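You operate a simulated robot arm through the tools that you are given. There is no shell and no other tool.

You run a simulated robot arm. Do the job below in one go: nothing can be reset, and whatever is moved stays where it is left.

TASK
Lock the rail, clamp the carrier, home the machine and run the board.
Fine: lock the rail where it stands, both rail knobs tight; press home and start once each, no other button; the parts must sit straight.

Only the result counts: the job must be done as asked and must still hold three seconds after the hand-in. Knocking over, shifting, dropping, spilling or breaking anything else fails it.

THE ROBOT
A 7-joint arm with a two-finger parallel gripper, fixed in place. Base frame: the origin is on the floor under the middle of its stand, x ahead of it, y to its left, z up. Lengths are in m, angles in degrees, forces in N, time in s.
It reaches about 1.147 m from its shoulder. Its first joint turns from -166.0 to 166.0 degrees. Payload 3.43 kg.
The tool frame sits at the grasp point between the pads (the TCP): z along the fingers, y along the line on which they close. The tips reach 0.03 m beyond it. The gripper opens to 0.094 m. The fingers are 0.028 m wide and 0.01 m thick; the gripper's body (0.05 by 0.096 m) begins 0.055 m behind the TCP.
Orientation is that of the tool frame in the base frame, as [roll, pitch, yaw] about the fixed x, y, z axes, in that order (R = Rz(yaw) Ry(pitch) Rx(roll)). With the fingers straight down and closing along the base's y, the tool's x points along the base's -x, its y along +y and its z along -z.

THE INTERFACE
- The arm moves only by the tool step_arm. Its argument "steps" is a list of rows, each an object (a shift or turn left out is 0, a gripper value left out holds the last) with "offset": the shift along the tool's x, y, z in units of 25 mm (1.0 is 25 mm), a list of three; "angular": the turn, a rotation vector about the tool's x, y, z in units of 6 degrees (1.0 is 6 degrees), a list of three; "claw": the opening, from 0 (shut) to 1 (fully open). In form: [{"offset": [tx, ty, tz], "angular": [wx, wy, wz], "claw": claw}, ...]. A call has 1 to 20 rows; each row shifts and turns the commanded pose from where the row before left it, along the tool's axes as they then stand. A call with a number of a shift or a turn outside -1 to 1 is refused whole. Rows are played at 5 a second. More than 0.05 m and 8.6 degrees between two rows, or a gripper value outside its range, and nothing of the call is played. Where a pose cannot be reached the arm comes as near as it can. A force on the tool above 40 N (or 10 N above the force at the start of the call, whichever is more), or a blocked arm, ends the call early, and 0.2 s more pass. The fingers move at their own pace (about 0.045 m/s each) and stop on an object; they squeeze with about 42 N. The grip force told is the motor's: it shows also when the fingers shut on nothing. Time passes only in rows, and 0.2 s behind the last, so rows that do not move let the fingers close. The reply holds the time, the measured pose of the TCP, the force on the tool along the base axes, the opening and the grip force, in the units named above and with some noise, with the torque about the TCP (base axes, N m) and any sound that the robot's microphone picked up.
- Cameras (640 x 400 px; columns grow to the right, rows downward): "scene" is fixed at [0.222, -0.6503, 1.6805]; the picture's right is [0.86, -0.51, 0.00], its down [-0.33, -0.55, -0.77] and it looks along [0.39, 0.66, -0.64] (base axes); focal length 356 px, centre (320, 200). "wrist" rides on the gripper at [0.076, 0.014, -0.103] in the tool frame; the picture's right is [-0.18, 0.98, 0.00], its down [-0.75, -0.14, -0.64] and it looks along [-0.63, -0.12, 0.77] (tool axes); focal length 243 px, centre (320, 200). There is no depth. A picture from a camera that has moved, and an enlarged one, comes with that camera's place and axes in the base frame and with its lens.
- snapshot(camera): a new picture of that camera. It takes no simulated time.
- close_up(camera, box): a new picture of the part [left, top, right, bottom] of that camera's present view, enlarged. It takes no simulated time.
- sign_off(): hands the job in; it is judged then, once.

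Places have to be worked out from the pictures, the camera data and where the tool is seen. Open the gripper and draw the arm clear of the work before you hand the job in, unless the task says otherwise.

The tools are called after "Request:" as a command line: name --argument value ..., lists and objects as JSON in quotes. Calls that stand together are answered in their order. step_arm: Moves the arm, as the interface text tells. Its arguments: {"type":"object","properties":{"steps":{"type":"array"}},"required":["steps"]} The other tools are called the same way: snapshot (camera) takes a picture; close_up (camera, box) takes an enlarged picture of a part of a camera's view; sign_off () hands the job in.

At the start:

```text
time: 0.0
tcp_pos: [0.586, 0.3057, 1.2356]
tcp_rot: [-180.0, 0.0, -180.0]
wrist_force: [-0.3, -0.5, -0.8]
wrist_torque: [0.02, -0.03, 0.02]
width: 0.0943
grasp_force: 0.0
```

scene: 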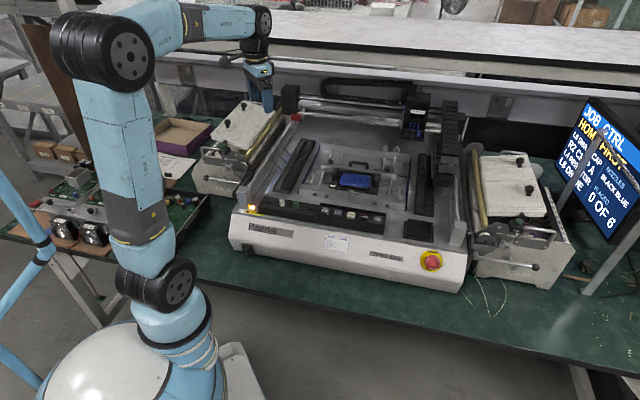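
wrist: 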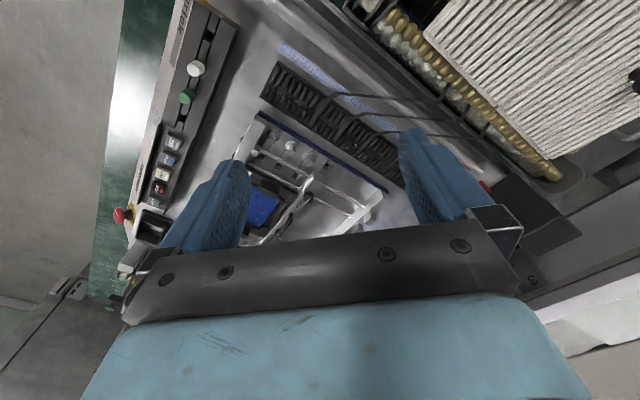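

I'll begin by looking closely at the machine, the screen and the panel from both cameras.

Request:
close_up --camera "scene" --box '[230, 120, 480, 280]'

Request:
close_up --camera "scene" --box '[540, 90, 640, 260]'

Request:
close_up --camera "wrist" --box '[110, 20, 270, 270]'

Request:
close_up --camera "wrist" --box '[220, 80, 420, 260]'

```text
2.50 times, centred on (355, 200) of scene
camera zoom: at [0.222, -0.6503, 1.6805], right [0.86, -0.51, 0.0], down [-0.33, -0.55, -0.77], along [0.39, 0.66, -0.64], focal length 890 px, centre (232, 200)
```

zoom: 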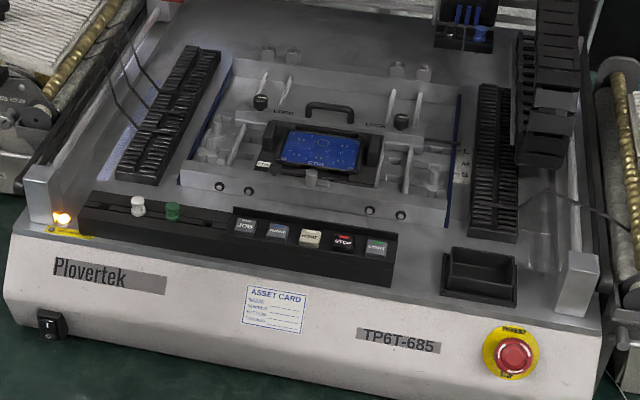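

```text
2.35 times, centred on (590, 175) of scene
camera zoom: at [0.222, -0.6503, 1.6805], right [0.86, -0.51, 0.0], down [-0.33, -0.55, -0.77], along [0.39, 0.66, -0.64], focal length 838 px, centre (-315, 259)
```

zoom: 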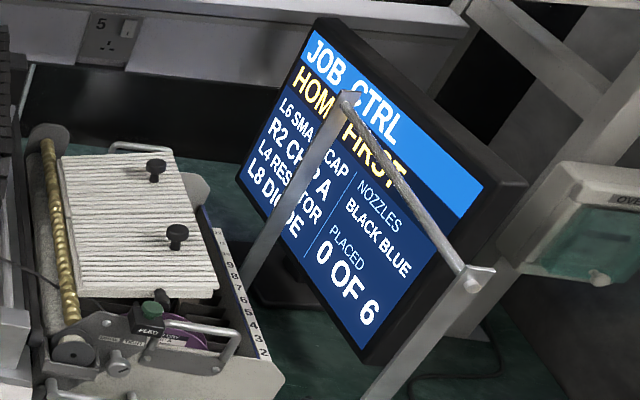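

```text
1.60 times, centred on (190, 145) of wrist
camera zoom: at [0.5101, 0.3211, 1.3381], right [0.18, 0.98, 0.0], down [0.75, -0.14, 0.64], along [0.63, -0.12, -0.77], focal length 388 px, centre (528, 288)
```

zoom: 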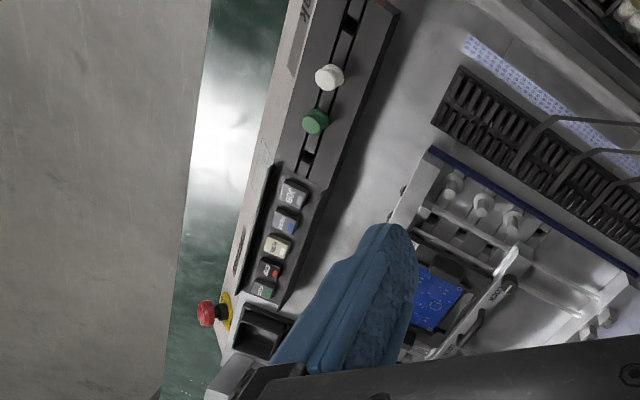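

```text
2.22 times, centred on (320, 170) of wrist
camera zoom: at [0.5101, 0.3211, 1.3381], right [0.18, 0.98, 0.0], down [0.75, -0.14, 0.64], along [0.63, -0.12, -0.77], focal length 539 px, centre (320, 267)
```

zoom: 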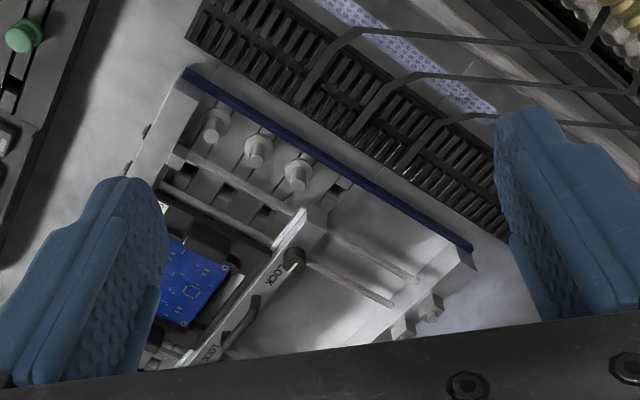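

The screen reads "HOME FIRST"; the panel has five buttons and the rail has two LOCK knobs. I zoom further into each before moving.

Request:
close_up --camera "scene" --box '[310, 145, 410, 208]'

Request:
close_up --camera "scene" --box '[260, 185, 400, 235]'

Request:
close_up --camera "wrist" --box '[230, 130, 350, 260]'

Request:
close_up --camera "wrist" --box '[130, 110, 210, 230]'

```text
6.35 times, centred on (360, 176) of scene
camera zoom: at [0.222, -0.6503, 1.6805], right [0.86, -0.51, 0.0], down [-0.33, -0.55, -0.77], along [0.39, 0.66, -0.64], focal length 2260 px, centre (66, 349)
```

zoom: 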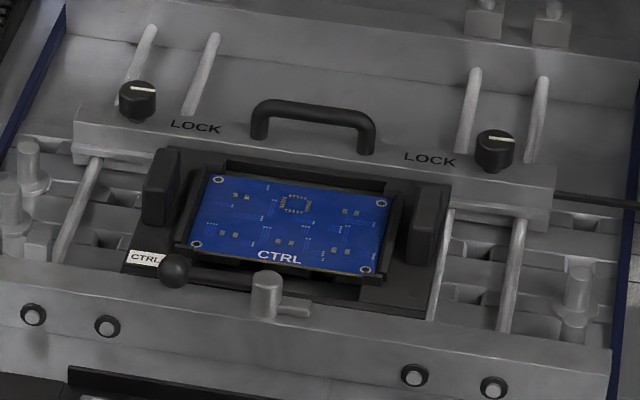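

```text
4.57 times, centred on (330, 210) of scene
camera zoom: at [0.222, -0.6503, 1.6805], right [0.86, -0.51, 0.0], down [-0.33, -0.55, -0.77], along [0.39, 0.66, -0.64], focal length 1627 px, centre (274, 154)
```

zoom: 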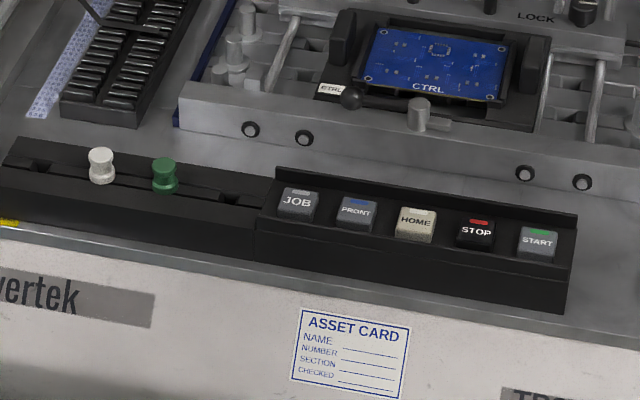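

```text
3.08 times, centred on (290, 195) of wrist
camera zoom: at [0.5101, 0.3211, 1.3381], right [0.18, 0.98, 0.0], down [0.75, -0.14, 0.64], along [0.63, -0.12, -0.77], focal length 746 px, centre (412, 215)
```

zoom: 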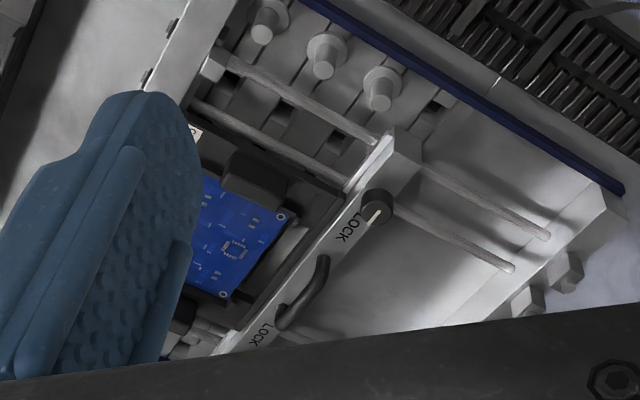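

```text
3.33 times, centred on (170, 170) of wrist
camera zoom: at [0.5101, 0.3211, 1.3381], right [0.18, 0.98, 0.0], down [0.75, -0.14, 0.64], along [0.63, -0.12, -0.77], focal length 809 px, centre (820, 300)
```

zoom: 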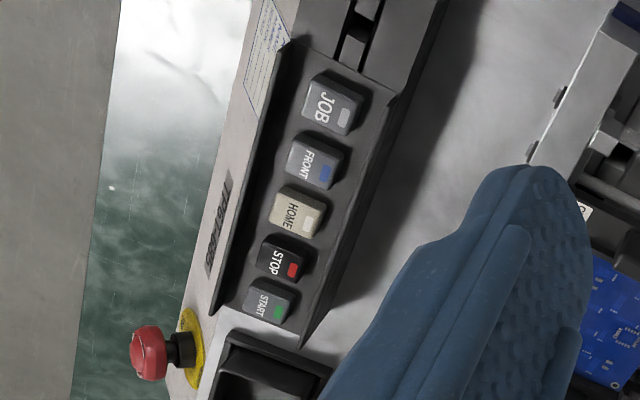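

Triangulating both views puts HOME near (0.707, -0.013, 0.957) and the left knob near (0.80, 0.243, 0.974), with the machine yawed about -43°. I'll move to a higher pose over the front of the machine and turn the tool square to it for a better look.

Request:
step_arm --steps '[{"offset": [-0.729, -0.914, 0.158], "claw": 1}, {"offset": [-0.729, -0.914, 0.158]}, {"offset": [-0.729, -0.914, 0.158]}, {"offset": [-0.729, -0.914, 0.158]}, {"offset": [-0.729, -0.914, 0.158]}, {"offset": [-0.729, -0.914, 0.158]}, {"offset": [-0.729, -0.914, 0.158]}, {"offset": [-0.729, -0.914, 0.158]}, {"offset": [-0.729, -0.914, 0.158]}, {"angular": [0, 0, -0.979]}, {"angular": [0, 0, -0.979]}, {"angular": [0, 0, -0.979]}, {"angular": [0, 0, -0.979]}, {"angular": [0, 0, -0.979]}, {"angular": [0, 0, -0.979]}, {"angular": [0, 0, -0.979]}, {"angular": [0, 0, -0.979]}]'

```text
time: 3.6
tcp_pos: [0.7487, 0.0993, 1.2]
tcp_rot: [179.9, 0.1, -133.0]
wrist_force: [-0.4, -0.3, 0.3]
wrist_torque: [-0.02, -0.01, -0.01]
width: 0.0941
grasp_force: 0.0
```

The arm is at (0.749, 0.099, 1.200), turned to yaw -133. I take pictures from here.

Request:
snapshot --camera "wrist"

Request:
snapshot --camera "scene"

Request:
close_up --camera "wrist" --box '[220, 90, 420, 215]'

```text
taken
camera wrist: at [0.6874, 0.0544, 1.3027], right [-0.59, 0.8, 0.0], down [0.62, 0.46, 0.64], along [0.52, 0.38, -0.77], focal length 243 px, centre (320, 200)
```

wrist: 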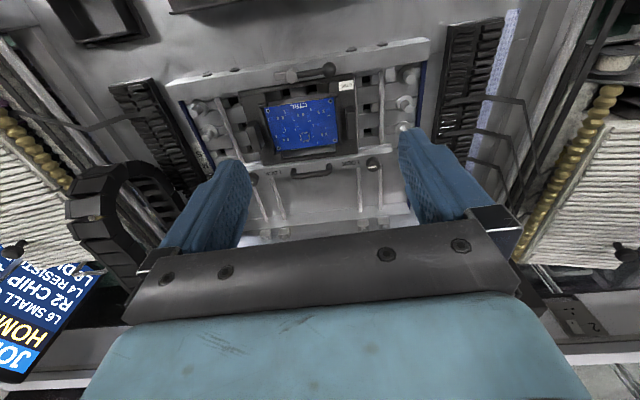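

```text
taken
```

scene: 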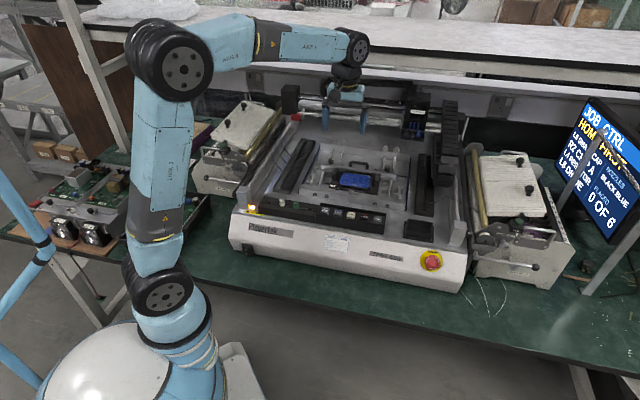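

```text
3.20 times, centred on (320, 152) of wrist
camera zoom: at [0.6874, 0.0544, 1.3027], right [-0.59, 0.8, 0.0], down [0.62, 0.46, 0.64], along [0.52, 0.38, -0.77], focal length 776 px, centre (320, 352)
```

zoom: 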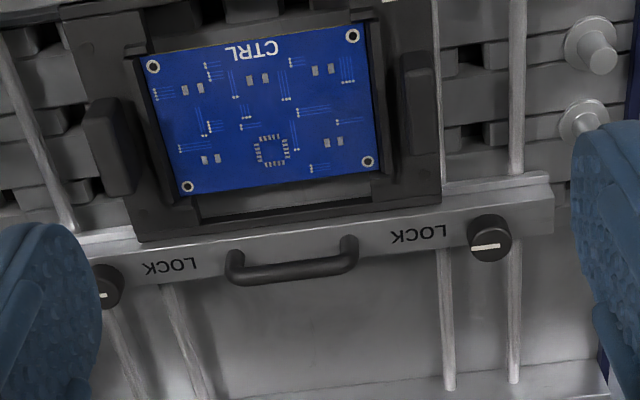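

The knobs have a white pointer line on top; I zoom tightly on each knob and on the carrier clamp to read their state.

Request:
close_up --camera "scene" --box '[322, 150, 354, 170]'

Request:
close_up --camera "scene" --box '[372, 155, 404, 175]'

Request:
close_up --camera "scene" --box '[325, 175, 373, 205]'

Request:
close_up --camera "wrist" --box '[260, 50, 380, 125]'

Request:
close_up --camera "wrist" --box '[340, 145, 404, 185]'

```text
16.00 times, centred on (338, 160) of scene
camera zoom: at [0.222, -0.6503, 1.6805], right [0.86, -0.51, 0.0], down [-0.33, -0.55, -0.77], along [0.39, 0.66, -0.64], focal length 5695 px, centre (32, 840)
```

zoom: 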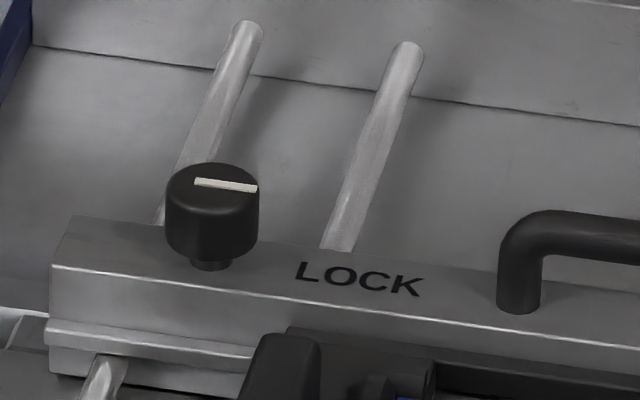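

```text
16.00 times, centred on (388, 165) of scene
camera zoom: at [0.222, -0.6503, 1.6805], right [0.86, -0.51, 0.0], down [-0.33, -0.55, -0.77], along [0.39, 0.66, -0.64], focal length 5695 px, centre (-768, 760)
```

zoom: 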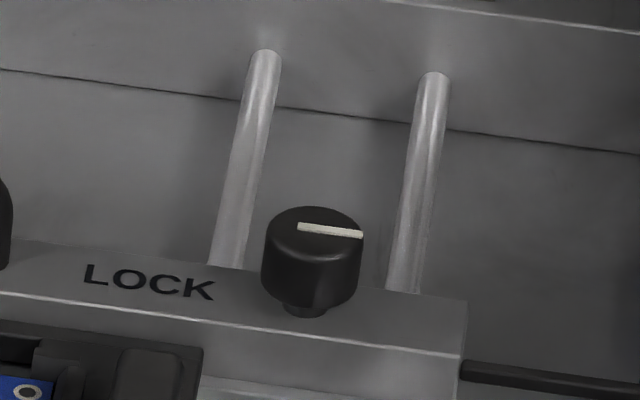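

```text
13.33 times, centred on (349, 190) of scene
camera zoom: at [0.222, -0.6503, 1.6805], right [0.86, -0.51, 0.0], down [-0.33, -0.55, -0.77], along [0.39, 0.66, -0.64], focal length 4746 px, centre (-67, 333)
```

zoom: 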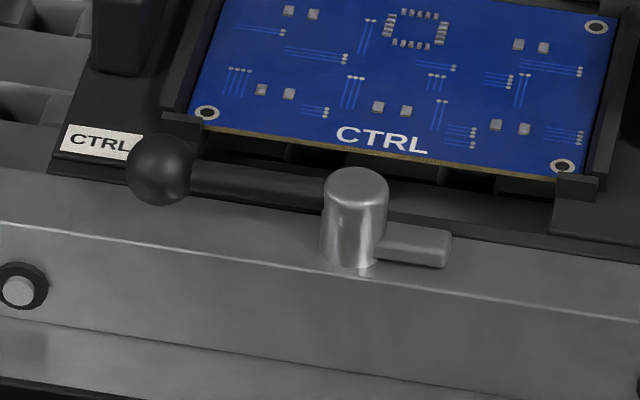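

```text
5.33 times, centred on (320, 88) of wrist
camera zoom: at [0.6874, 0.0544, 1.3027], right [-0.59, 0.8, 0.0], down [0.62, 0.46, 0.64], along [0.52, 0.38, -0.77], focal length 1294 px, centre (320, 800)
```

zoom: 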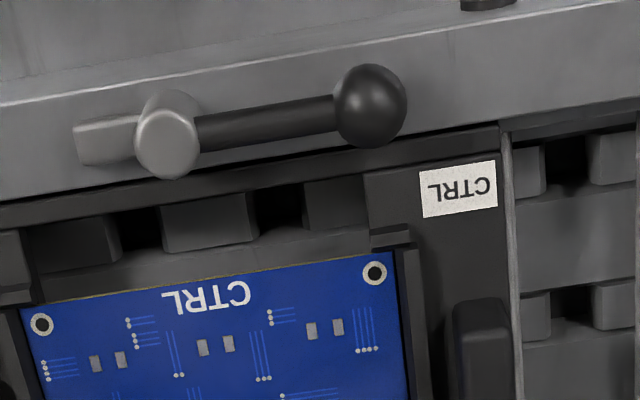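

```text
10.00 times, centred on (372, 165) of wrist
camera zoom: at [0.6874, 0.0544, 1.3027], right [-0.59, 0.8, 0.0], down [0.62, 0.46, 0.64], along [0.52, 0.38, -0.77], focal length 2426 px, centre (-200, 550)
```

zoom: 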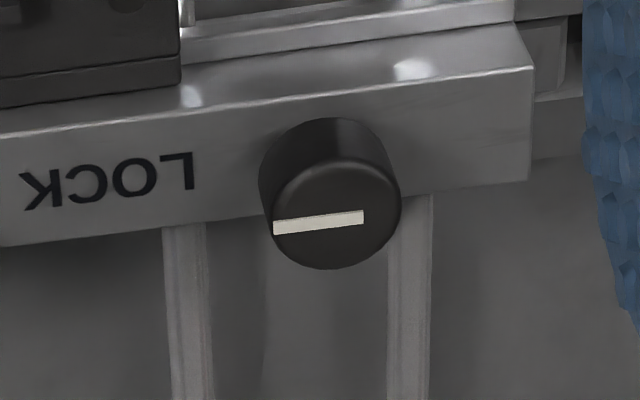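

Both pointers lie parallel to the rail pointing to the machine's right; the clamp's nose lies along the front rail, so it is open. Left knob top is estimated at about (0.798, 0.242, 0.983); I move over it with the tips about 5 cm clear.

Request:
step_arm --steps '[{"offset": [-0.92, 0.408, 0.933]}, {"offset": [-0.92, 0.408, 0.933]}, {"offset": [-0.92, 0.408, 0.933]}, {"offset": [-0.92, 0.408, 0.933]}, {"offset": [-0.92, 0.408, 0.933]}, {"offset": [-0.92, 0.408, 0.933]}]'

Request:
snapshot --camera "wrist"

Request:
close_up --camera "wrist" --box '[240, 130, 400, 230]'

Request:
close_up --camera "scene" --box '[270, 80, 430, 210]'

```text
time: 5.0
tcp_pos: [0.7992, 0.2413, 1.0619]
tcp_rot: [180.0, 0.0, -133.1]
wrist_force: [0.2, -1.1, 0.8]
wrist_torque: [0.05, 0.01, -0.01]
width: 0.0941
grasp_force: 0.1
```

```text
taken
camera wrist: at [0.7369, 0.197, 1.1633], right [-0.59, 0.81, 0.0], down [0.62, 0.45, 0.64], along [0.52, 0.38, -0.77], focal length 243 px, centre (320, 200)
```

wrist: 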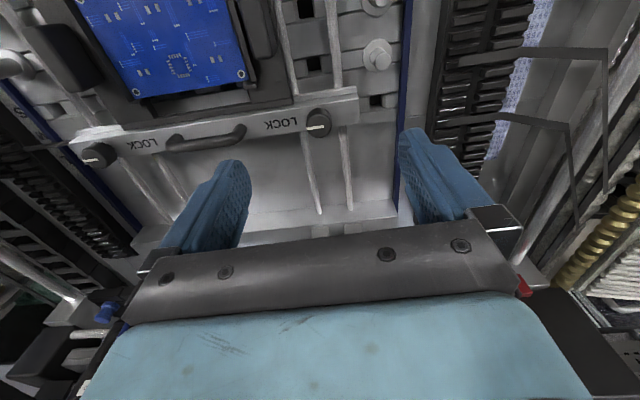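

```text
4.00 times, centred on (320, 180) of wrist
camera zoom: at [0.7369, 0.197, 1.1633], right [-0.59, 0.81, 0.0], down [0.62, 0.45, 0.64], along [0.52, 0.38, -0.77], focal length 970 px, centre (320, 280)
```

zoom: 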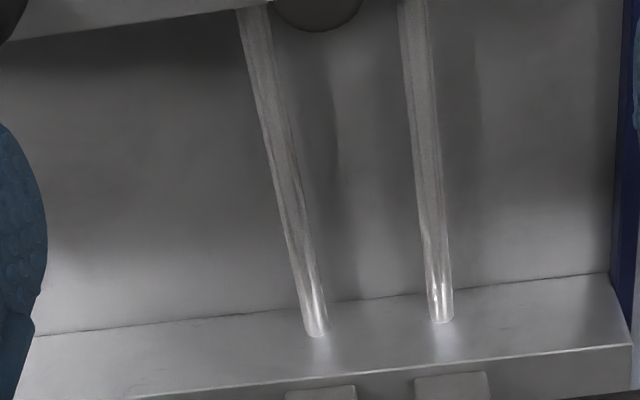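

```text
3.08 times, centred on (350, 145) of scene
camera zoom: at [0.222, -0.6503, 1.6805], right [0.86, -0.51, 0.0], down [-0.33, -0.55, -0.77], along [0.39, 0.66, -0.64], focal length 1095 px, centre (228, 369)
```

zoom: 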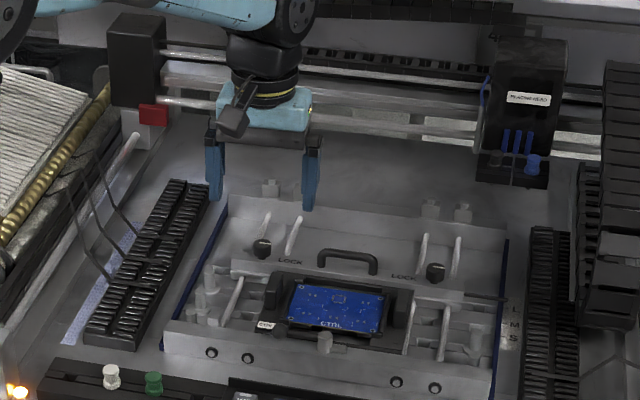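

The left knob sits at about (318,125) in the wrist picture. I zoom on both knobs from this pose for accurate fixes.

Request:
close_up --camera "wrist" --box '[278, 100, 358, 150]'

Request:
close_up --camera "wrist" --box '[58, 130, 138, 180]'

```text
8.00 times, centred on (318, 125) of wrist
camera zoom: at [0.7369, 0.197, 1.1633], right [-0.59, 0.81, 0.0], down [0.62, 0.45, 0.64], along [0.52, 0.38, -0.77], focal length 1941 px, centre (336, 800)
```

zoom: 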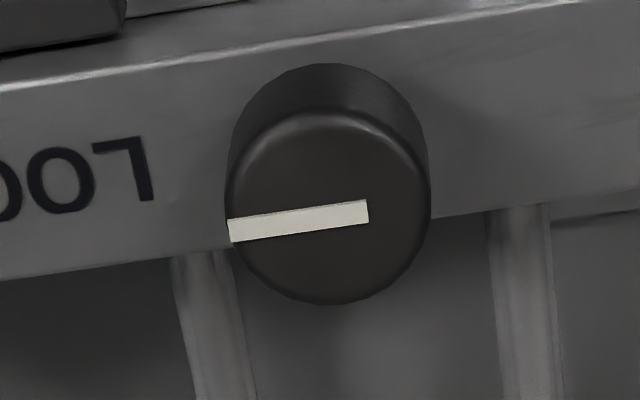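

```text
8.00 times, centred on (98, 155) of wrist
camera zoom: at [0.7369, 0.197, 1.1633], right [-0.59, 0.81, 0.0], down [0.62, 0.45, 0.64], along [0.52, 0.38, -0.77], focal length 1941 px, centre (2096, 560)
```

zoom: 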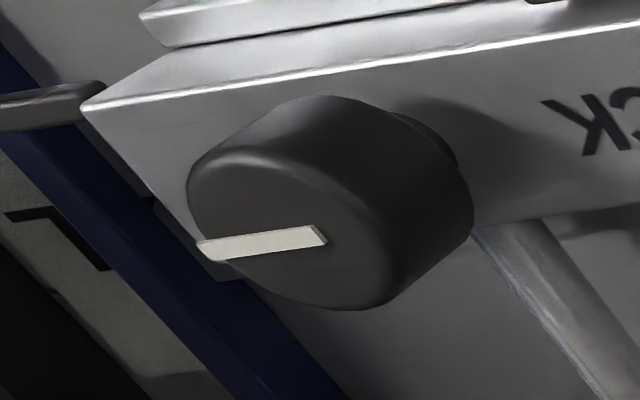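

Left knob centre works out to about (0.797, 0.241), top at z≈0.986, diameter about 20 mm, rail top near z≈0.963. I square the tool to -135°, narrow the fingers and go down to just above the knob to check alignment.

Request:
step_arm --steps '[{"angular": [0, 0, 0.32], "claw": 0.5}, {"offset": [0.058, 0, 0.784]}, {"offset": [0.058, 0, 0.784]}, {}]'

Request:
snapshot --camera "wrist"

Request:
close_up --camera "scene" --box '[300, 120, 380, 170]'

```text
time: 6.0
tcp_pos: [0.7968, 0.2402, 1.0225]
tcp_rot: [-179.9, -0.1, -135.0]
wrist_force: [-0.1, -0.3, 0.3]
wrist_torque: [-0.03, 0.0, -0.04]
width: 0.0469
grasp_force: 0.0
```

```text
taken
camera wrist: at [0.7337, 0.1972, 1.1233], right [-0.57, 0.82, 0.0], down [0.63, 0.43, 0.64], along [0.53, 0.36, -0.77], focal length 243 px, centre (320, 200)
```

wrist: 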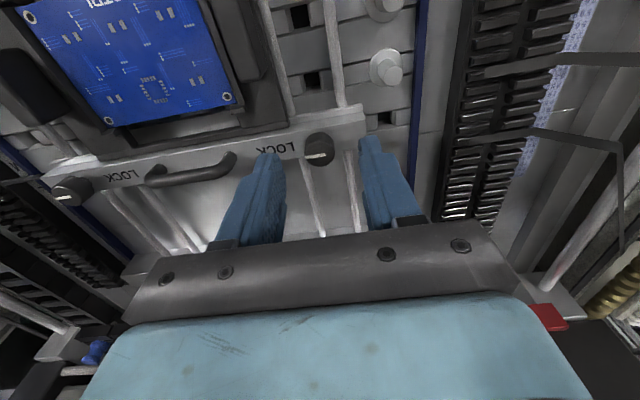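

```text
8.00 times, centred on (340, 145) of scene
camera zoom: at [0.222, -0.6503, 1.6805], right [0.86, -0.51, 0.0], down [-0.33, -0.55, -0.77], along [0.39, 0.66, -0.64], focal length 2848 px, centre (160, 640)
```

zoom: 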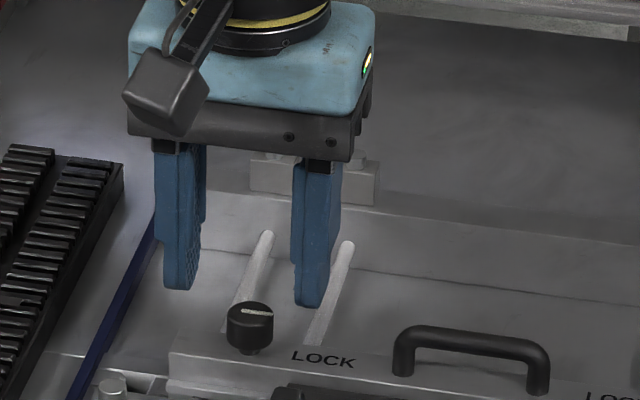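

The fingers straddle the knob and look centred; I check the centring more finely before going down.

Request:
close_up --camera "wrist" --box '[256, 110, 384, 190]'

```text
5.00 times, centred on (320, 150) of wrist
camera zoom: at [0.7337, 0.1972, 1.1233], right [-0.57, 0.82, 0.0], down [0.63, 0.43, 0.64], along [0.53, 0.36, -0.77], focal length 1213 px, centre (320, 450)
```

zoom: 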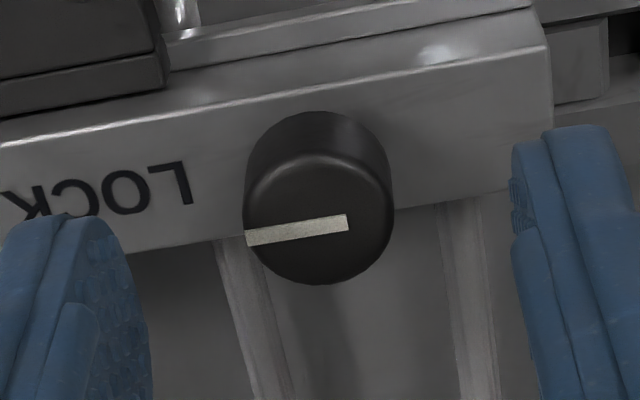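

The knob top projects within about 1 mm of the tool axis. I go down 23 mm so the finger ends flank the knob, staying clear of the rail top, and then close gently.

Request:
step_arm --steps '[{"offset": [0.014, 0, 0.46]}, {"offset": [0.014, 0, 0.46]}, {}, {"claw": 0.0}, {}, {}, {}, {}]'

Request:
close_up --camera "scene" --box '[300, 130, 380, 180]'

Request:
close_up --camera "wrist" --box '[240, 100, 400, 200]'

```text
time: 7.8
tcp_pos: [0.7962, 0.2375, 0.9976]
tcp_rot: [-179.9, 0.0, -135.0]
wrist_force: [10.6, -9.4, -0.2]
wrist_torque: [-0.24, -0.28, -0.07]
width: 0.0201
grasp_force: 45.0
```

```text
8.00 times, centred on (340, 155) of scene
camera zoom: at [0.222, -0.6503, 1.6805], right [0.86, -0.51, 0.0], down [-0.33, -0.55, -0.77], along [0.39, 0.66, -0.64], focal length 2848 px, centre (160, 560)
```

zoom: 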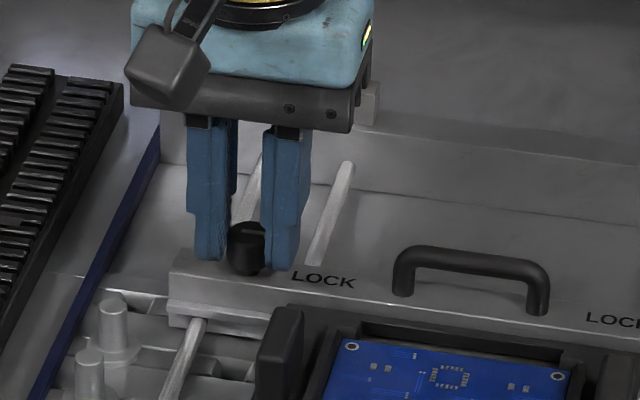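

```text
4.00 times, centred on (320, 150) of wrist
camera zoom: at [0.7339, 0.196, 1.0993], right [-0.56, 0.83, 0.0], down [0.63, 0.43, 0.64], along [0.53, 0.36, -0.77], focal length 970 px, centre (320, 400)
```

zoom: 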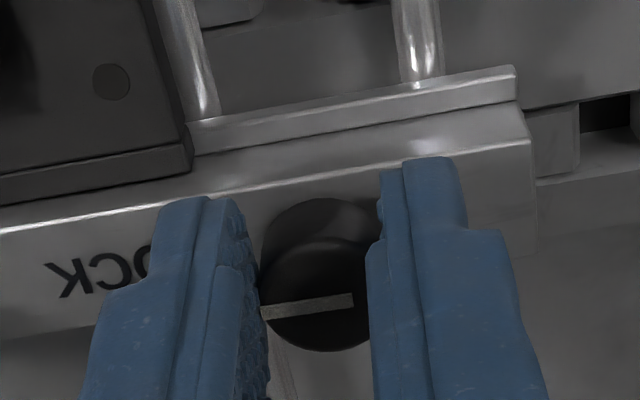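

The knob is held at 20 mm width; a ~14 N side load shows the command is about 1 mm off toward machine-left. I shift 1 mm to relax it, then turn 12° clockwise to feel which way it goes.

Request:
step_arm --steps '[{"offset": [0, -0.038, 0]}, {}, {"angular": [0, 0, 1]}, {"angular": [0, 0, 1]}, {}]'

Request:
close_up --camera "wrist" --box '[240, 100, 400, 200]'

```text
time: 9.0
tcp_pos: [0.7968, 0.2386, 0.998]
tcp_rot: [179.9, -0.1, -146.9]
wrist_force: [-1.6, 2.1, -9.2]
wrist_torque: [0.16, -0.05, 0.01]
width: 0.0204
grasp_force: 45.3
```

```text
4.00 times, centred on (320, 150) of wrist
camera zoom: at [0.7259, 0.2112, 1.0994], right [-0.38, 0.92, 0.0], down [0.71, 0.29, 0.64], along [0.59, 0.24, -0.77], focal length 970 px, centre (320, 400)
```

zoom: 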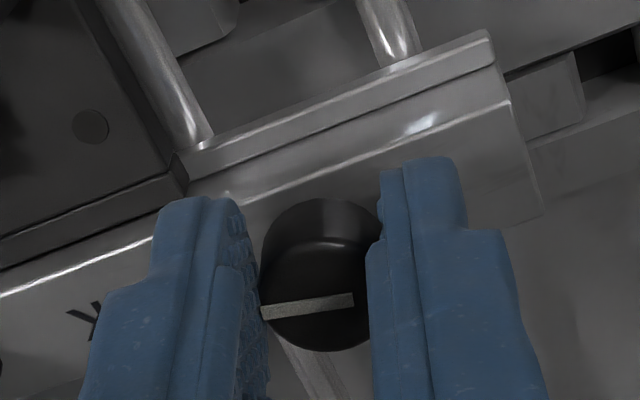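

The knob turned with the fingers at little torque. I carry on clockwise in small amounts, watching force, torque and the rail.

Request:
step_arm --steps '[{"angular": [0, 0, 1]}, {"angular": [0, 0, 1]}, {"angular": [0, 0, 1]}, {}]'

Request:
close_up --camera "wrist" --box '[240, 100, 400, 200]'

```text
time: 10.0
tcp_pos: [0.7956, 0.2409, 0.9981]
tcp_rot: [-180.0, -0.2, -165.1]
wrist_force: [-18.3, 19.4, -22.3]
wrist_torque: [0.58, 0.45, 0.15]
width: 0.02
grasp_force: 45.1
```

```text
4.00 times, centred on (320, 150) of wrist
camera zoom: at [0.7196, 0.236, 1.0997], right [-0.08, 1.0, 0.0], down [0.77, 0.06, 0.64], along [0.64, 0.05, -0.77], focal length 970 px, centre (320, 400)
```

zoom: 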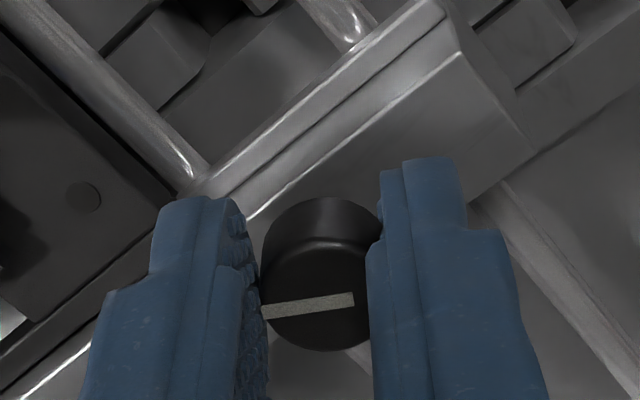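

The knob follows, but a load of about 27 N sideways and 22 N down has built up, so I check whether the rail or knob has moved before going on.

Request:
close_up --camera "scene" --box '[310, 145, 410, 208]'

Request:
close_up --camera "scene" --box '[318, 140, 366, 170]'

```text
6.35 times, centred on (360, 176) of scene
camera zoom: at [0.222, -0.6503, 1.6805], right [0.86, -0.51, 0.0], down [-0.33, -0.55, -0.77], along [0.39, 0.66, -0.64], focal length 2260 px, centre (66, 349)
```

zoom: 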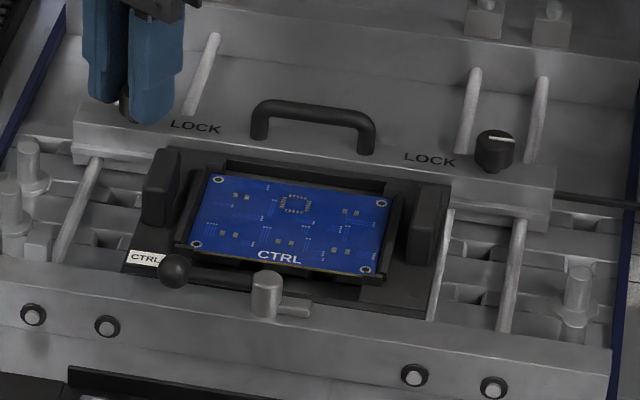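

```text
13.33 times, centred on (342, 155) of scene
camera zoom: at [0.222, -0.6503, 1.6805], right [0.86, -0.51, 0.0], down [-0.33, -0.55, -0.77], along [0.39, 0.66, -0.64], focal length 4746 px, centre (27, 800)
```

zoom: 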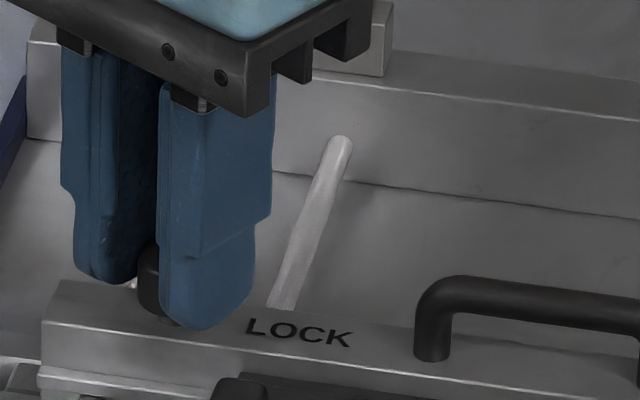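

The rail has not moved; comparing views shows the knob top is really near z≈0.978 and its axis about 4 mm ahead of the tool axis at (0.8005, 0.243), so the off-centre turning caused the load. I release, recentre and look again.

Request:
step_arm --steps '[{"claw": 0.5}, {}, {"offset": [-0.156, 0.104, 0]}, {}]'

Request:
close_up --camera "wrist" --box '[240, 100, 400, 200]'

Request:
close_up --camera "scene" --box '[318, 140, 366, 170]'

```text
time: 11.0
tcp_pos: [0.8, 0.2428, 0.9984]
tcp_rot: [-180.0, 0.0, -165.0]
wrist_force: [-0.1, 0.1, -1.1]
wrist_torque: [0.02, -0.01, -0.01]
width: 0.0468
grasp_force: 0.0
```

```text
4.00 times, centred on (320, 150) of wrist
camera zoom: at [0.7232, 0.2369, 1.1004], right [-0.08, 1.0, 0.0], down [0.76, 0.06, 0.64], along [0.64, 0.05, -0.77], focal length 970 px, centre (320, 400)
```

zoom: 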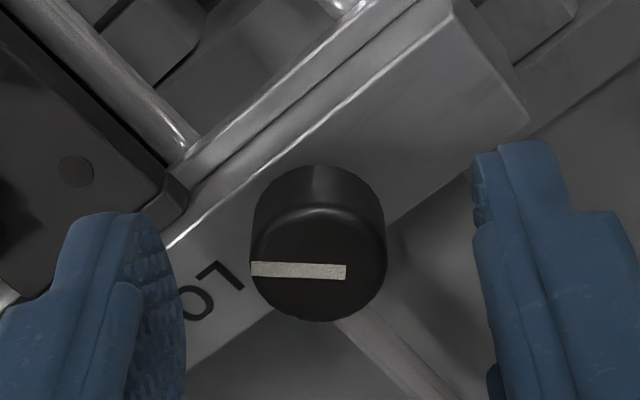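

```text
13.33 times, centred on (342, 155) of scene
camera zoom: at [0.222, -0.6503, 1.6805], right [0.86, -0.51, 0.0], down [-0.33, -0.55, -0.77], along [0.39, 0.66, -0.64], focal length 4746 px, centre (27, 800)
```

zoom: 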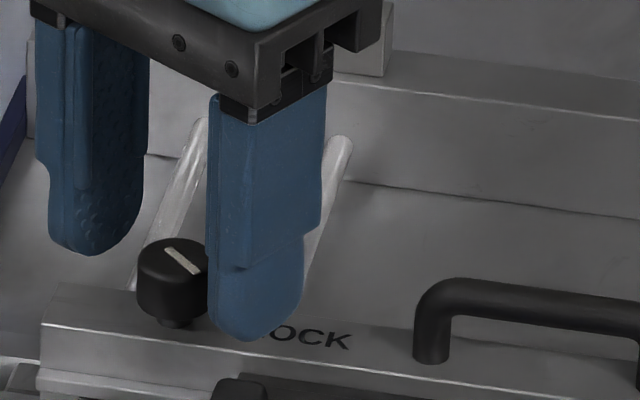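

The knob is now centred under the tool (within ~0.6 mm) and kept its turn. I lower 5 mm for a better bite and close again.

Request:
step_arm --steps '[{"offset": [0, 0, 0.2]}, {}, {"claw": 0.0}, {}, {}, {}]'

Request:
close_up --camera "wrist" --box '[240, 100, 400, 200]'

```text
time: 12.4
tcp_pos: [0.8001, 0.2418, 0.994]
tcp_rot: [180.0, -0.1, -165.0]
wrist_force: [0.4, -2.3, -0.6]
wrist_torque: [-0.03, -0.02, 0.0]
width: 0.0203
grasp_force: 44.7
```

```text
4.00 times, centred on (320, 150) of wrist
camera zoom: at [0.7232, 0.2367, 1.0957], right [-0.08, 1.0, 0.0], down [0.76, 0.06, 0.64], along [0.64, 0.05, -0.77], focal length 970 px, centre (320, 400)
```

zoom: 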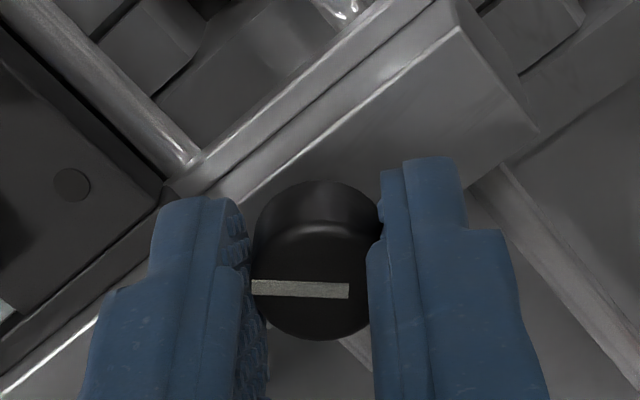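

Now the grip is centred with almost no side load. I turn clockwise 24° more and read the torque.

Request:
step_arm --steps '[{"angular": [0, 0, 1]}, {"angular": [0, 0, 1]}, {"angular": [0, 0, 1]}, {"angular": [0, 0, 1]}, {}]'

Request:
close_up --camera "wrist" --box '[240, 100, 400, 200]'

```text
time: 13.6
tcp_pos: [0.7998, 0.2418, 0.9947]
tcp_rot: [180.0, 0.0, 170.9]
wrist_force: [-0.9, -0.4, 6.5]
wrist_torque: [0.07, 0.23, 0.02]
width: 0.0205
grasp_force: 45.2
```

```text
4.00 times, centred on (320, 150) of wrist
camera zoom: at [0.7277, 0.2692, 1.0956], right [0.34, 0.94, 0.0], down [0.72, -0.26, 0.64], along [0.6, -0.22, -0.77], focal length 970 px, centre (320, 400)
```

zoom: 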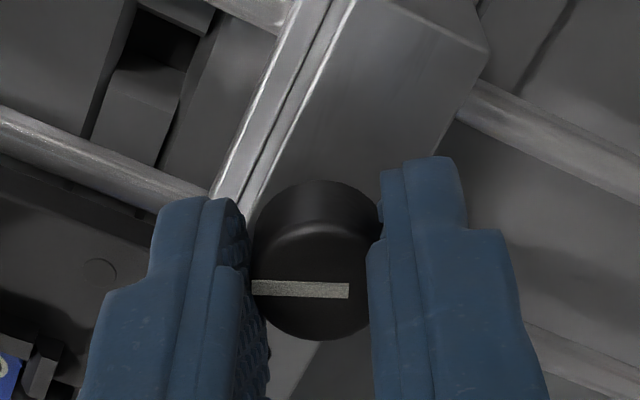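

The knob keeps turning freely with low torque (about 0.02 N m). I keep turning clockwise.

Request:
step_arm --steps '[{"angular": [0, 0, 1]}, {"angular": [0, 0, 1]}, {"angular": [0, 0, 1]}, {"angular": [0, 0, 1]}, {}]'

Request:
close_up --camera "wrist" --box '[240, 100, 400, 200]'

```text
time: 14.8
tcp_pos: [0.8001, 0.2432, 0.9938]
tcp_rot: [-179.9, 0.0, 147.0]
wrist_force: [1.3, -0.7, 7.0]
wrist_torque: [-0.21, -0.3, 0.02]
width: 0.0203
grasp_force: 44.5
```

```text
4.00 times, centred on (320, 150) of wrist
camera zoom: at [0.7446, 0.2968, 1.0956], right [0.69, 0.72, 0.0], down [0.55, -0.53, 0.64], along [0.46, -0.44, -0.77], focal length 970 px, centre (320, 400)
```

zoom: 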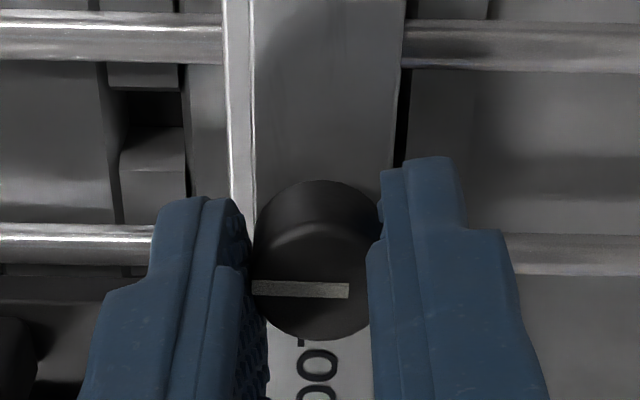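

The pointer is now nearly square to the rail with the torque still small. I go on in smaller steps to catch where it tightens.

Request:
step_arm --steps '[{"angular": [0, 0, 0.8]}, {"angular": [0, 0, 0.8]}, {"angular": [0, 0, 0.8]}, {}]'

Request:
close_up --camera "wrist" --box '[240, 100, 400, 200]'

```text
time: 15.8
tcp_pos: [0.799, 0.2412, 0.9936]
tcp_rot: [179.9, 0.1, 132.7]
wrist_force: [7.5, -7.4, 14.8]
wrist_torque: [-0.25, -0.18, 0.0]
width: 0.0201
grasp_force: 44.6
```

```text
4.00 times, centred on (320, 150) of wrist
camera zoom: at [0.7595, 0.3091, 1.0956], right [0.85, 0.53, 0.0], down [0.41, -0.65, 0.64], along [0.34, -0.54, -0.77], focal length 970 px, centre (320, 400)
```

zoom: 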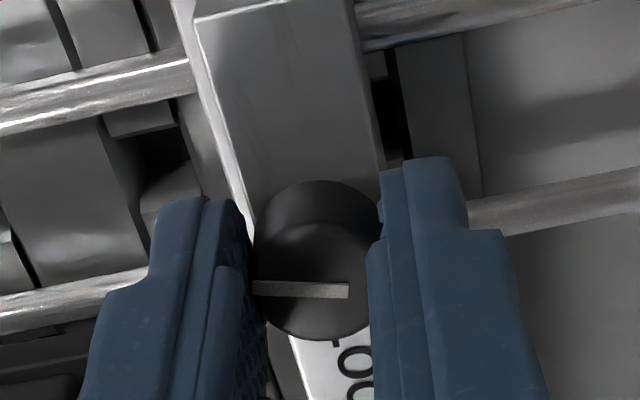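

Load is growing slightly (15 N upward) but torque about the axis is still near zero, so the knob isn't tight yet. I release to shed the strain and look at the pointer.

Request:
step_arm --steps '[{"claw": 0.4}, {}, {}]'

Request:
close_up --camera "wrist" --box '[240, 100, 400, 200]'

Request:
close_up --camera "scene" --box '[318, 140, 366, 170]'

```text
time: 16.6
tcp_pos: [0.7998, 0.2445, 0.993]
tcp_rot: [-180.0, 0.0, 132.8]
wrist_force: [-0.8, -0.4, 0.3]
wrist_torque: [0.0, -0.03, 0.01]
width: 0.0377
grasp_force: 0.2
```

```text
4.00 times, centred on (320, 150) of wrist
camera zoom: at [0.7593, 0.3099, 1.0948], right [0.85, 0.53, 0.0], down [0.41, -0.65, 0.64], along [0.34, -0.54, -0.77], focal length 970 px, centre (320, 400)
```

zoom: 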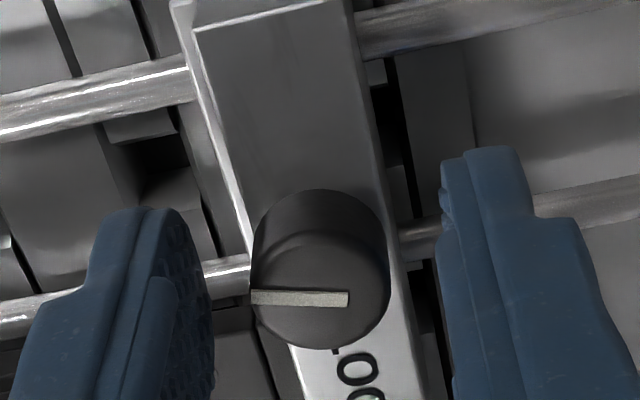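

```text
13.33 times, centred on (342, 155) of scene
camera zoom: at [0.222, -0.6503, 1.6805], right [0.86, -0.51, 0.0], down [-0.33, -0.55, -0.77], along [0.39, 0.66, -0.64], focal length 4746 px, centre (27, 800)
```

zoom: 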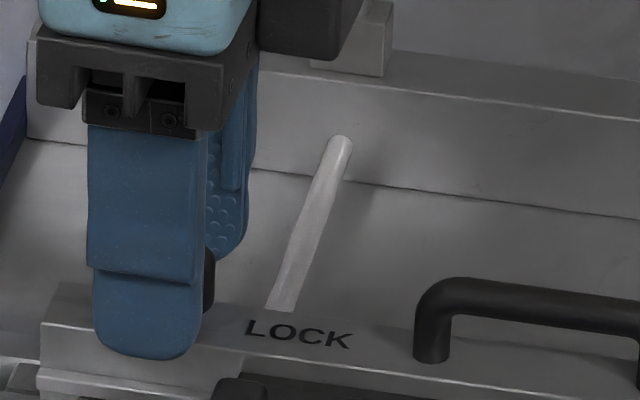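

The pointer now points to the front (about 97° turned) and the rail is unmoved. I regrip without strain and continue clockwise.

Request:
step_arm --steps '[{"claw": 0.0}, {}, {}, {"angular": [0, 0, 0.8]}, {"angular": [0, 0, 0.8]}, {"angular": [0, 0, 0.8]}, {}]'

Request:
close_up --camera "wrist" --box '[240, 100, 400, 200]'

```text
time: 18.2
tcp_pos: [0.8003, 0.2435, 0.9936]
tcp_rot: [-179.9, -0.1, 118.2]
wrist_force: [-4.2, 2.9, -6.1]
wrist_torque: [0.13, 0.12, -0.01]
width: 0.0203
grasp_force: 44.9
```

```text
4.00 times, centred on (320, 150) of wrist
camera zoom: at [0.7773, 0.3183, 1.0948], right [0.95, 0.3, 0.0], down [0.23, -0.73, 0.64], along [0.19, -0.61, -0.77], focal length 970 px, centre (320, 400)
```

zoom: 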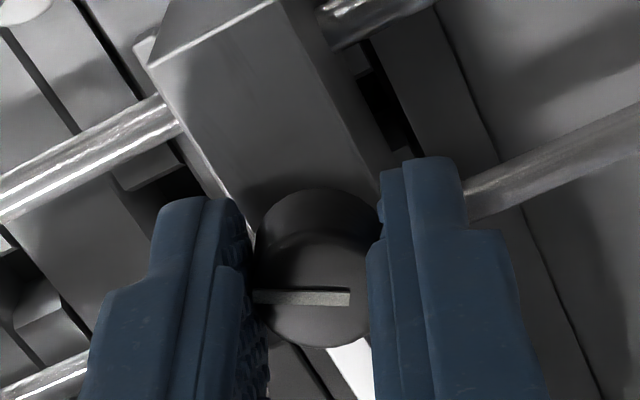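

Still easy to turn at about 112°. I continue clockwise.

Request:
step_arm --steps '[{"angular": [0, 0, 0.9]}, {"angular": [0, 0, 0.9]}, {"angular": [0, 0, 0.9]}, {"angular": [0, 0, 0.9]}, {}]'

Request:
close_up --camera "wrist" --box '[240, 100, 400, 200]'

```text
time: 19.4
tcp_pos: [0.801, 0.242, 0.993]
tcp_rot: [-179.9, -0.1, 96.6]
wrist_force: [-3.5, 0.5, -8.6]
wrist_torque: [-0.49, 0.02, 0.4]
width: 0.0204
grasp_force: 44.5
```

```text
4.00 times, centred on (320, 150) of wrist
camera zoom: at [0.8069, 0.321, 1.0949], right [1.0, -0.07, 0.0], down [-0.05, -0.76, 0.64], along [-0.05, -0.64, -0.77], focal length 970 px, centre (320, 400)
```

zoom: 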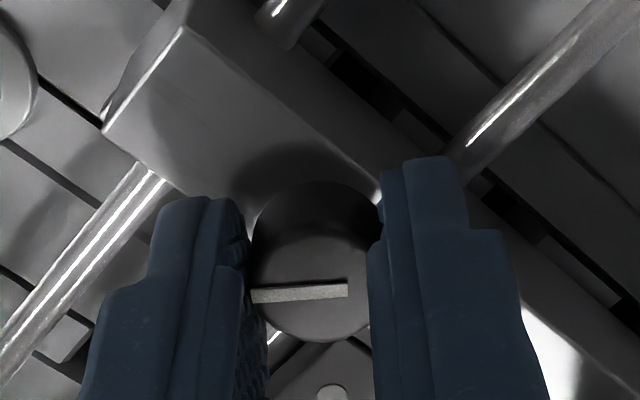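

Torque jumped to 0.4 N m and the knob has begun to slip in the pads, so it has come up tight. I press a little further to confirm it is at its stop.

Request:
step_arm --steps '[{"angular": [0, 0, 0.6]}, {"angular": [0, 0, 0.6]}, {}]'

Request:
close_up --camera "wrist" --box '[240, 100, 400, 200]'

```text
time: 20.2
tcp_pos: [0.8009, 0.2425, 0.9939]
tcp_rot: [179.9, 0.1, 89.5]
wrist_force: [4.2, -0.2, -6.1]
wrist_torque: [0.26, -0.14, 0.32]
width: 0.0203
grasp_force: 45.0
```

```text
4.00 times, centred on (320, 150) of wrist
camera zoom: at [0.8164, 0.3193, 1.0954], right [0.98, -0.19, 0.0], down [-0.15, -0.75, 0.64], along [-0.12, -0.63, -0.77], focal length 970 px, centre (320, 400)
```

zoom: 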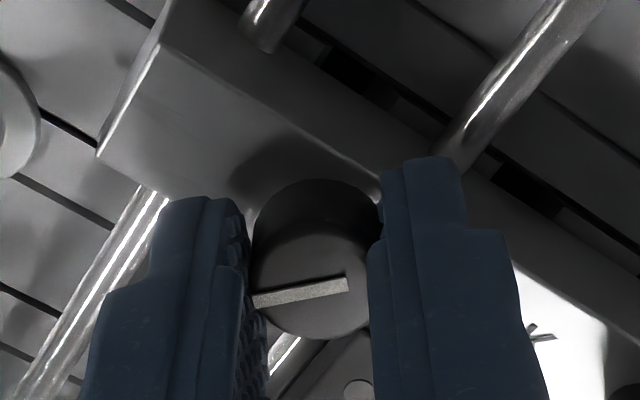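

The knob held still while the pads slipped (0.32 N m), so the left knob is tight. I open, lift clear and begin unwinding the wrist.

Request:
step_arm --steps '[{"claw": 0.5}, {}, {"offset": [0, 0, -0.8]}, {"offset": [0, 0, -0.8]}, {"offset": [0, 0, -0.8]}, {"angular": [0, 0, -1]}, {"angular": [0, 0, -1]}, {"angular": [0, 0, -1]}, {"angular": [0, 0, -1]}, {"angular": [0, 0, -1]}, {"angular": [0, 0, -1]}, {"angular": [0, 0, -1]}, {"angular": [0, 0, -1]}, {"angular": [0, 0, -1]}, {"angular": [0, 0, -1]}, {"angular": [0, 0, -1]}, {"angular": [0, 0, -1]}, {"angular": [0, 0, -1]}, {"angular": [0, 0, -1]}, {"angular": [0, 0, -1]}]'

Request:
close_up --camera "scene" --box '[318, 140, 366, 170]'

```text
time: 24.4
tcp_pos: [0.8004, 0.2422, 1.0536]
tcp_rot: [180.0, 0.0, 179.4]
wrist_force: [0.8, -1.1, 0.6]
wrist_torque: [0.01, 0.0, -0.03]
width: 0.0471
grasp_force: 0.1
```

```text
13.33 times, centred on (342, 155) of scene
camera zoom: at [0.222, -0.6503, 1.6805], right [0.86, -0.51, 0.0], down [-0.33, -0.55, -0.77], along [0.39, 0.66, -0.64], focal length 4746 px, centre (27, 800)
```

zoom: 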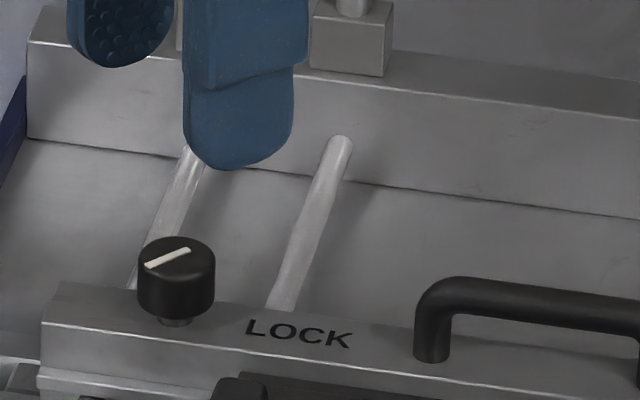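

The left pointer now stands about 125° clockwise from where it began and the rail is unmoved. I finish unwinding to -135° and move along the rail to over the right knob at about (0.942, 0.103).

Request:
step_arm --steps '[{"angular": [0, 0, -1]}, {"angular": [0, 0, -1]}, {"angular": [0, 0, -1]}, {"angular": [0, 0, -1]}, {"angular": [0, 0, -1]}, {"angular": [0, 0, -1]}, {"angular": [0, 0, -1]}, {"angular": [0, 0, -0.59]}, {"offset": [-0.003, -0.995, 0]}, {"offset": [-0.003, -0.995, 0]}, {"offset": [-0.003, -0.995, 0]}, {"offset": [-0.003, -0.995, 0]}, {"offset": [-0.003, -0.995, 0]}, {"offset": [-0.003, -0.995, 0]}, {"offset": [-0.003, -0.995, 0]}, {"offset": [-0.003, -0.995, 0]}, {}]'

Request:
snapshot --camera "wrist"

Request:
close_up --camera "wrist" --box '[240, 90, 400, 190]'

Request:
snapshot --camera "scene"

```text
time: 28.0
tcp_pos: [0.9421, 0.1024, 1.053]
tcp_rot: [180.0, 0.0, -135.0]
wrist_force: [0.1, 0.1, 0.0]
wrist_torque: [0.0, -0.01, 0.02]
width: 0.0469
grasp_force: 0.1
```

```text
taken
camera wrist: at [0.8786, 0.0602, 1.1545], right [-0.56, 0.83, 0.0], down [0.63, 0.43, 0.64], along [0.53, 0.36, -0.77], focal length 243 px, centre (320, 200)
```

wrist: 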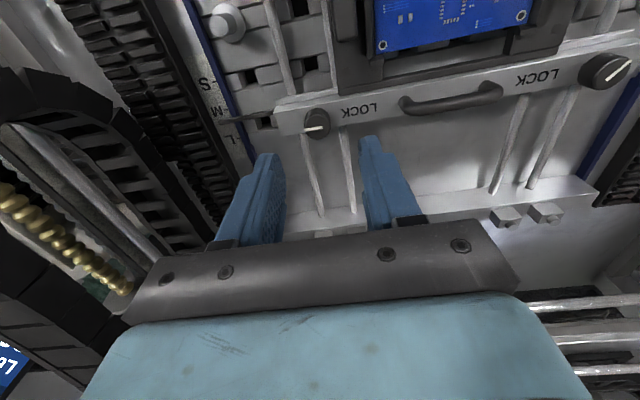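

```text
4.00 times, centred on (320, 140) of wrist
camera zoom: at [0.8786, 0.0602, 1.1545], right [-0.56, 0.83, 0.0], down [0.63, 0.43, 0.64], along [0.53, 0.36, -0.77], focal length 970 px, centre (320, 440)
```

zoom: 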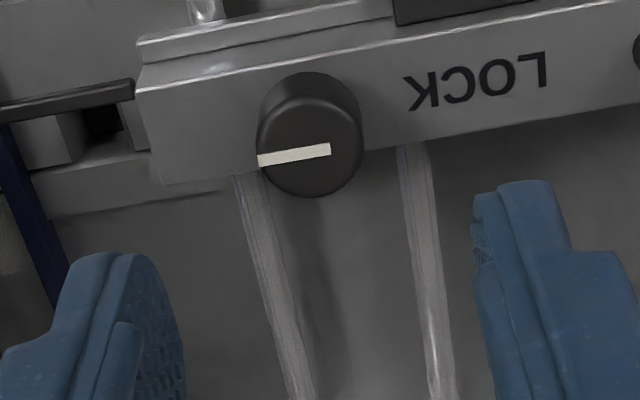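

```text
taken
```

scene: 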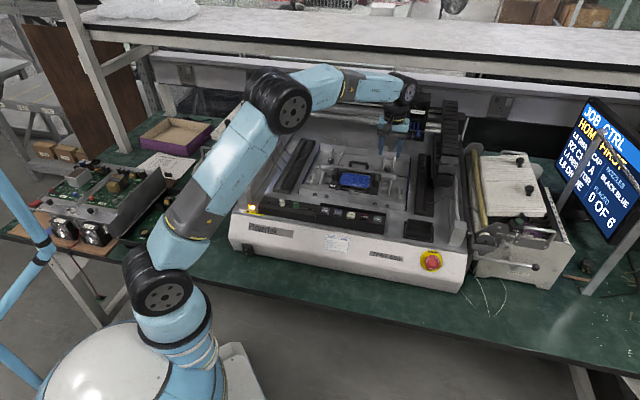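

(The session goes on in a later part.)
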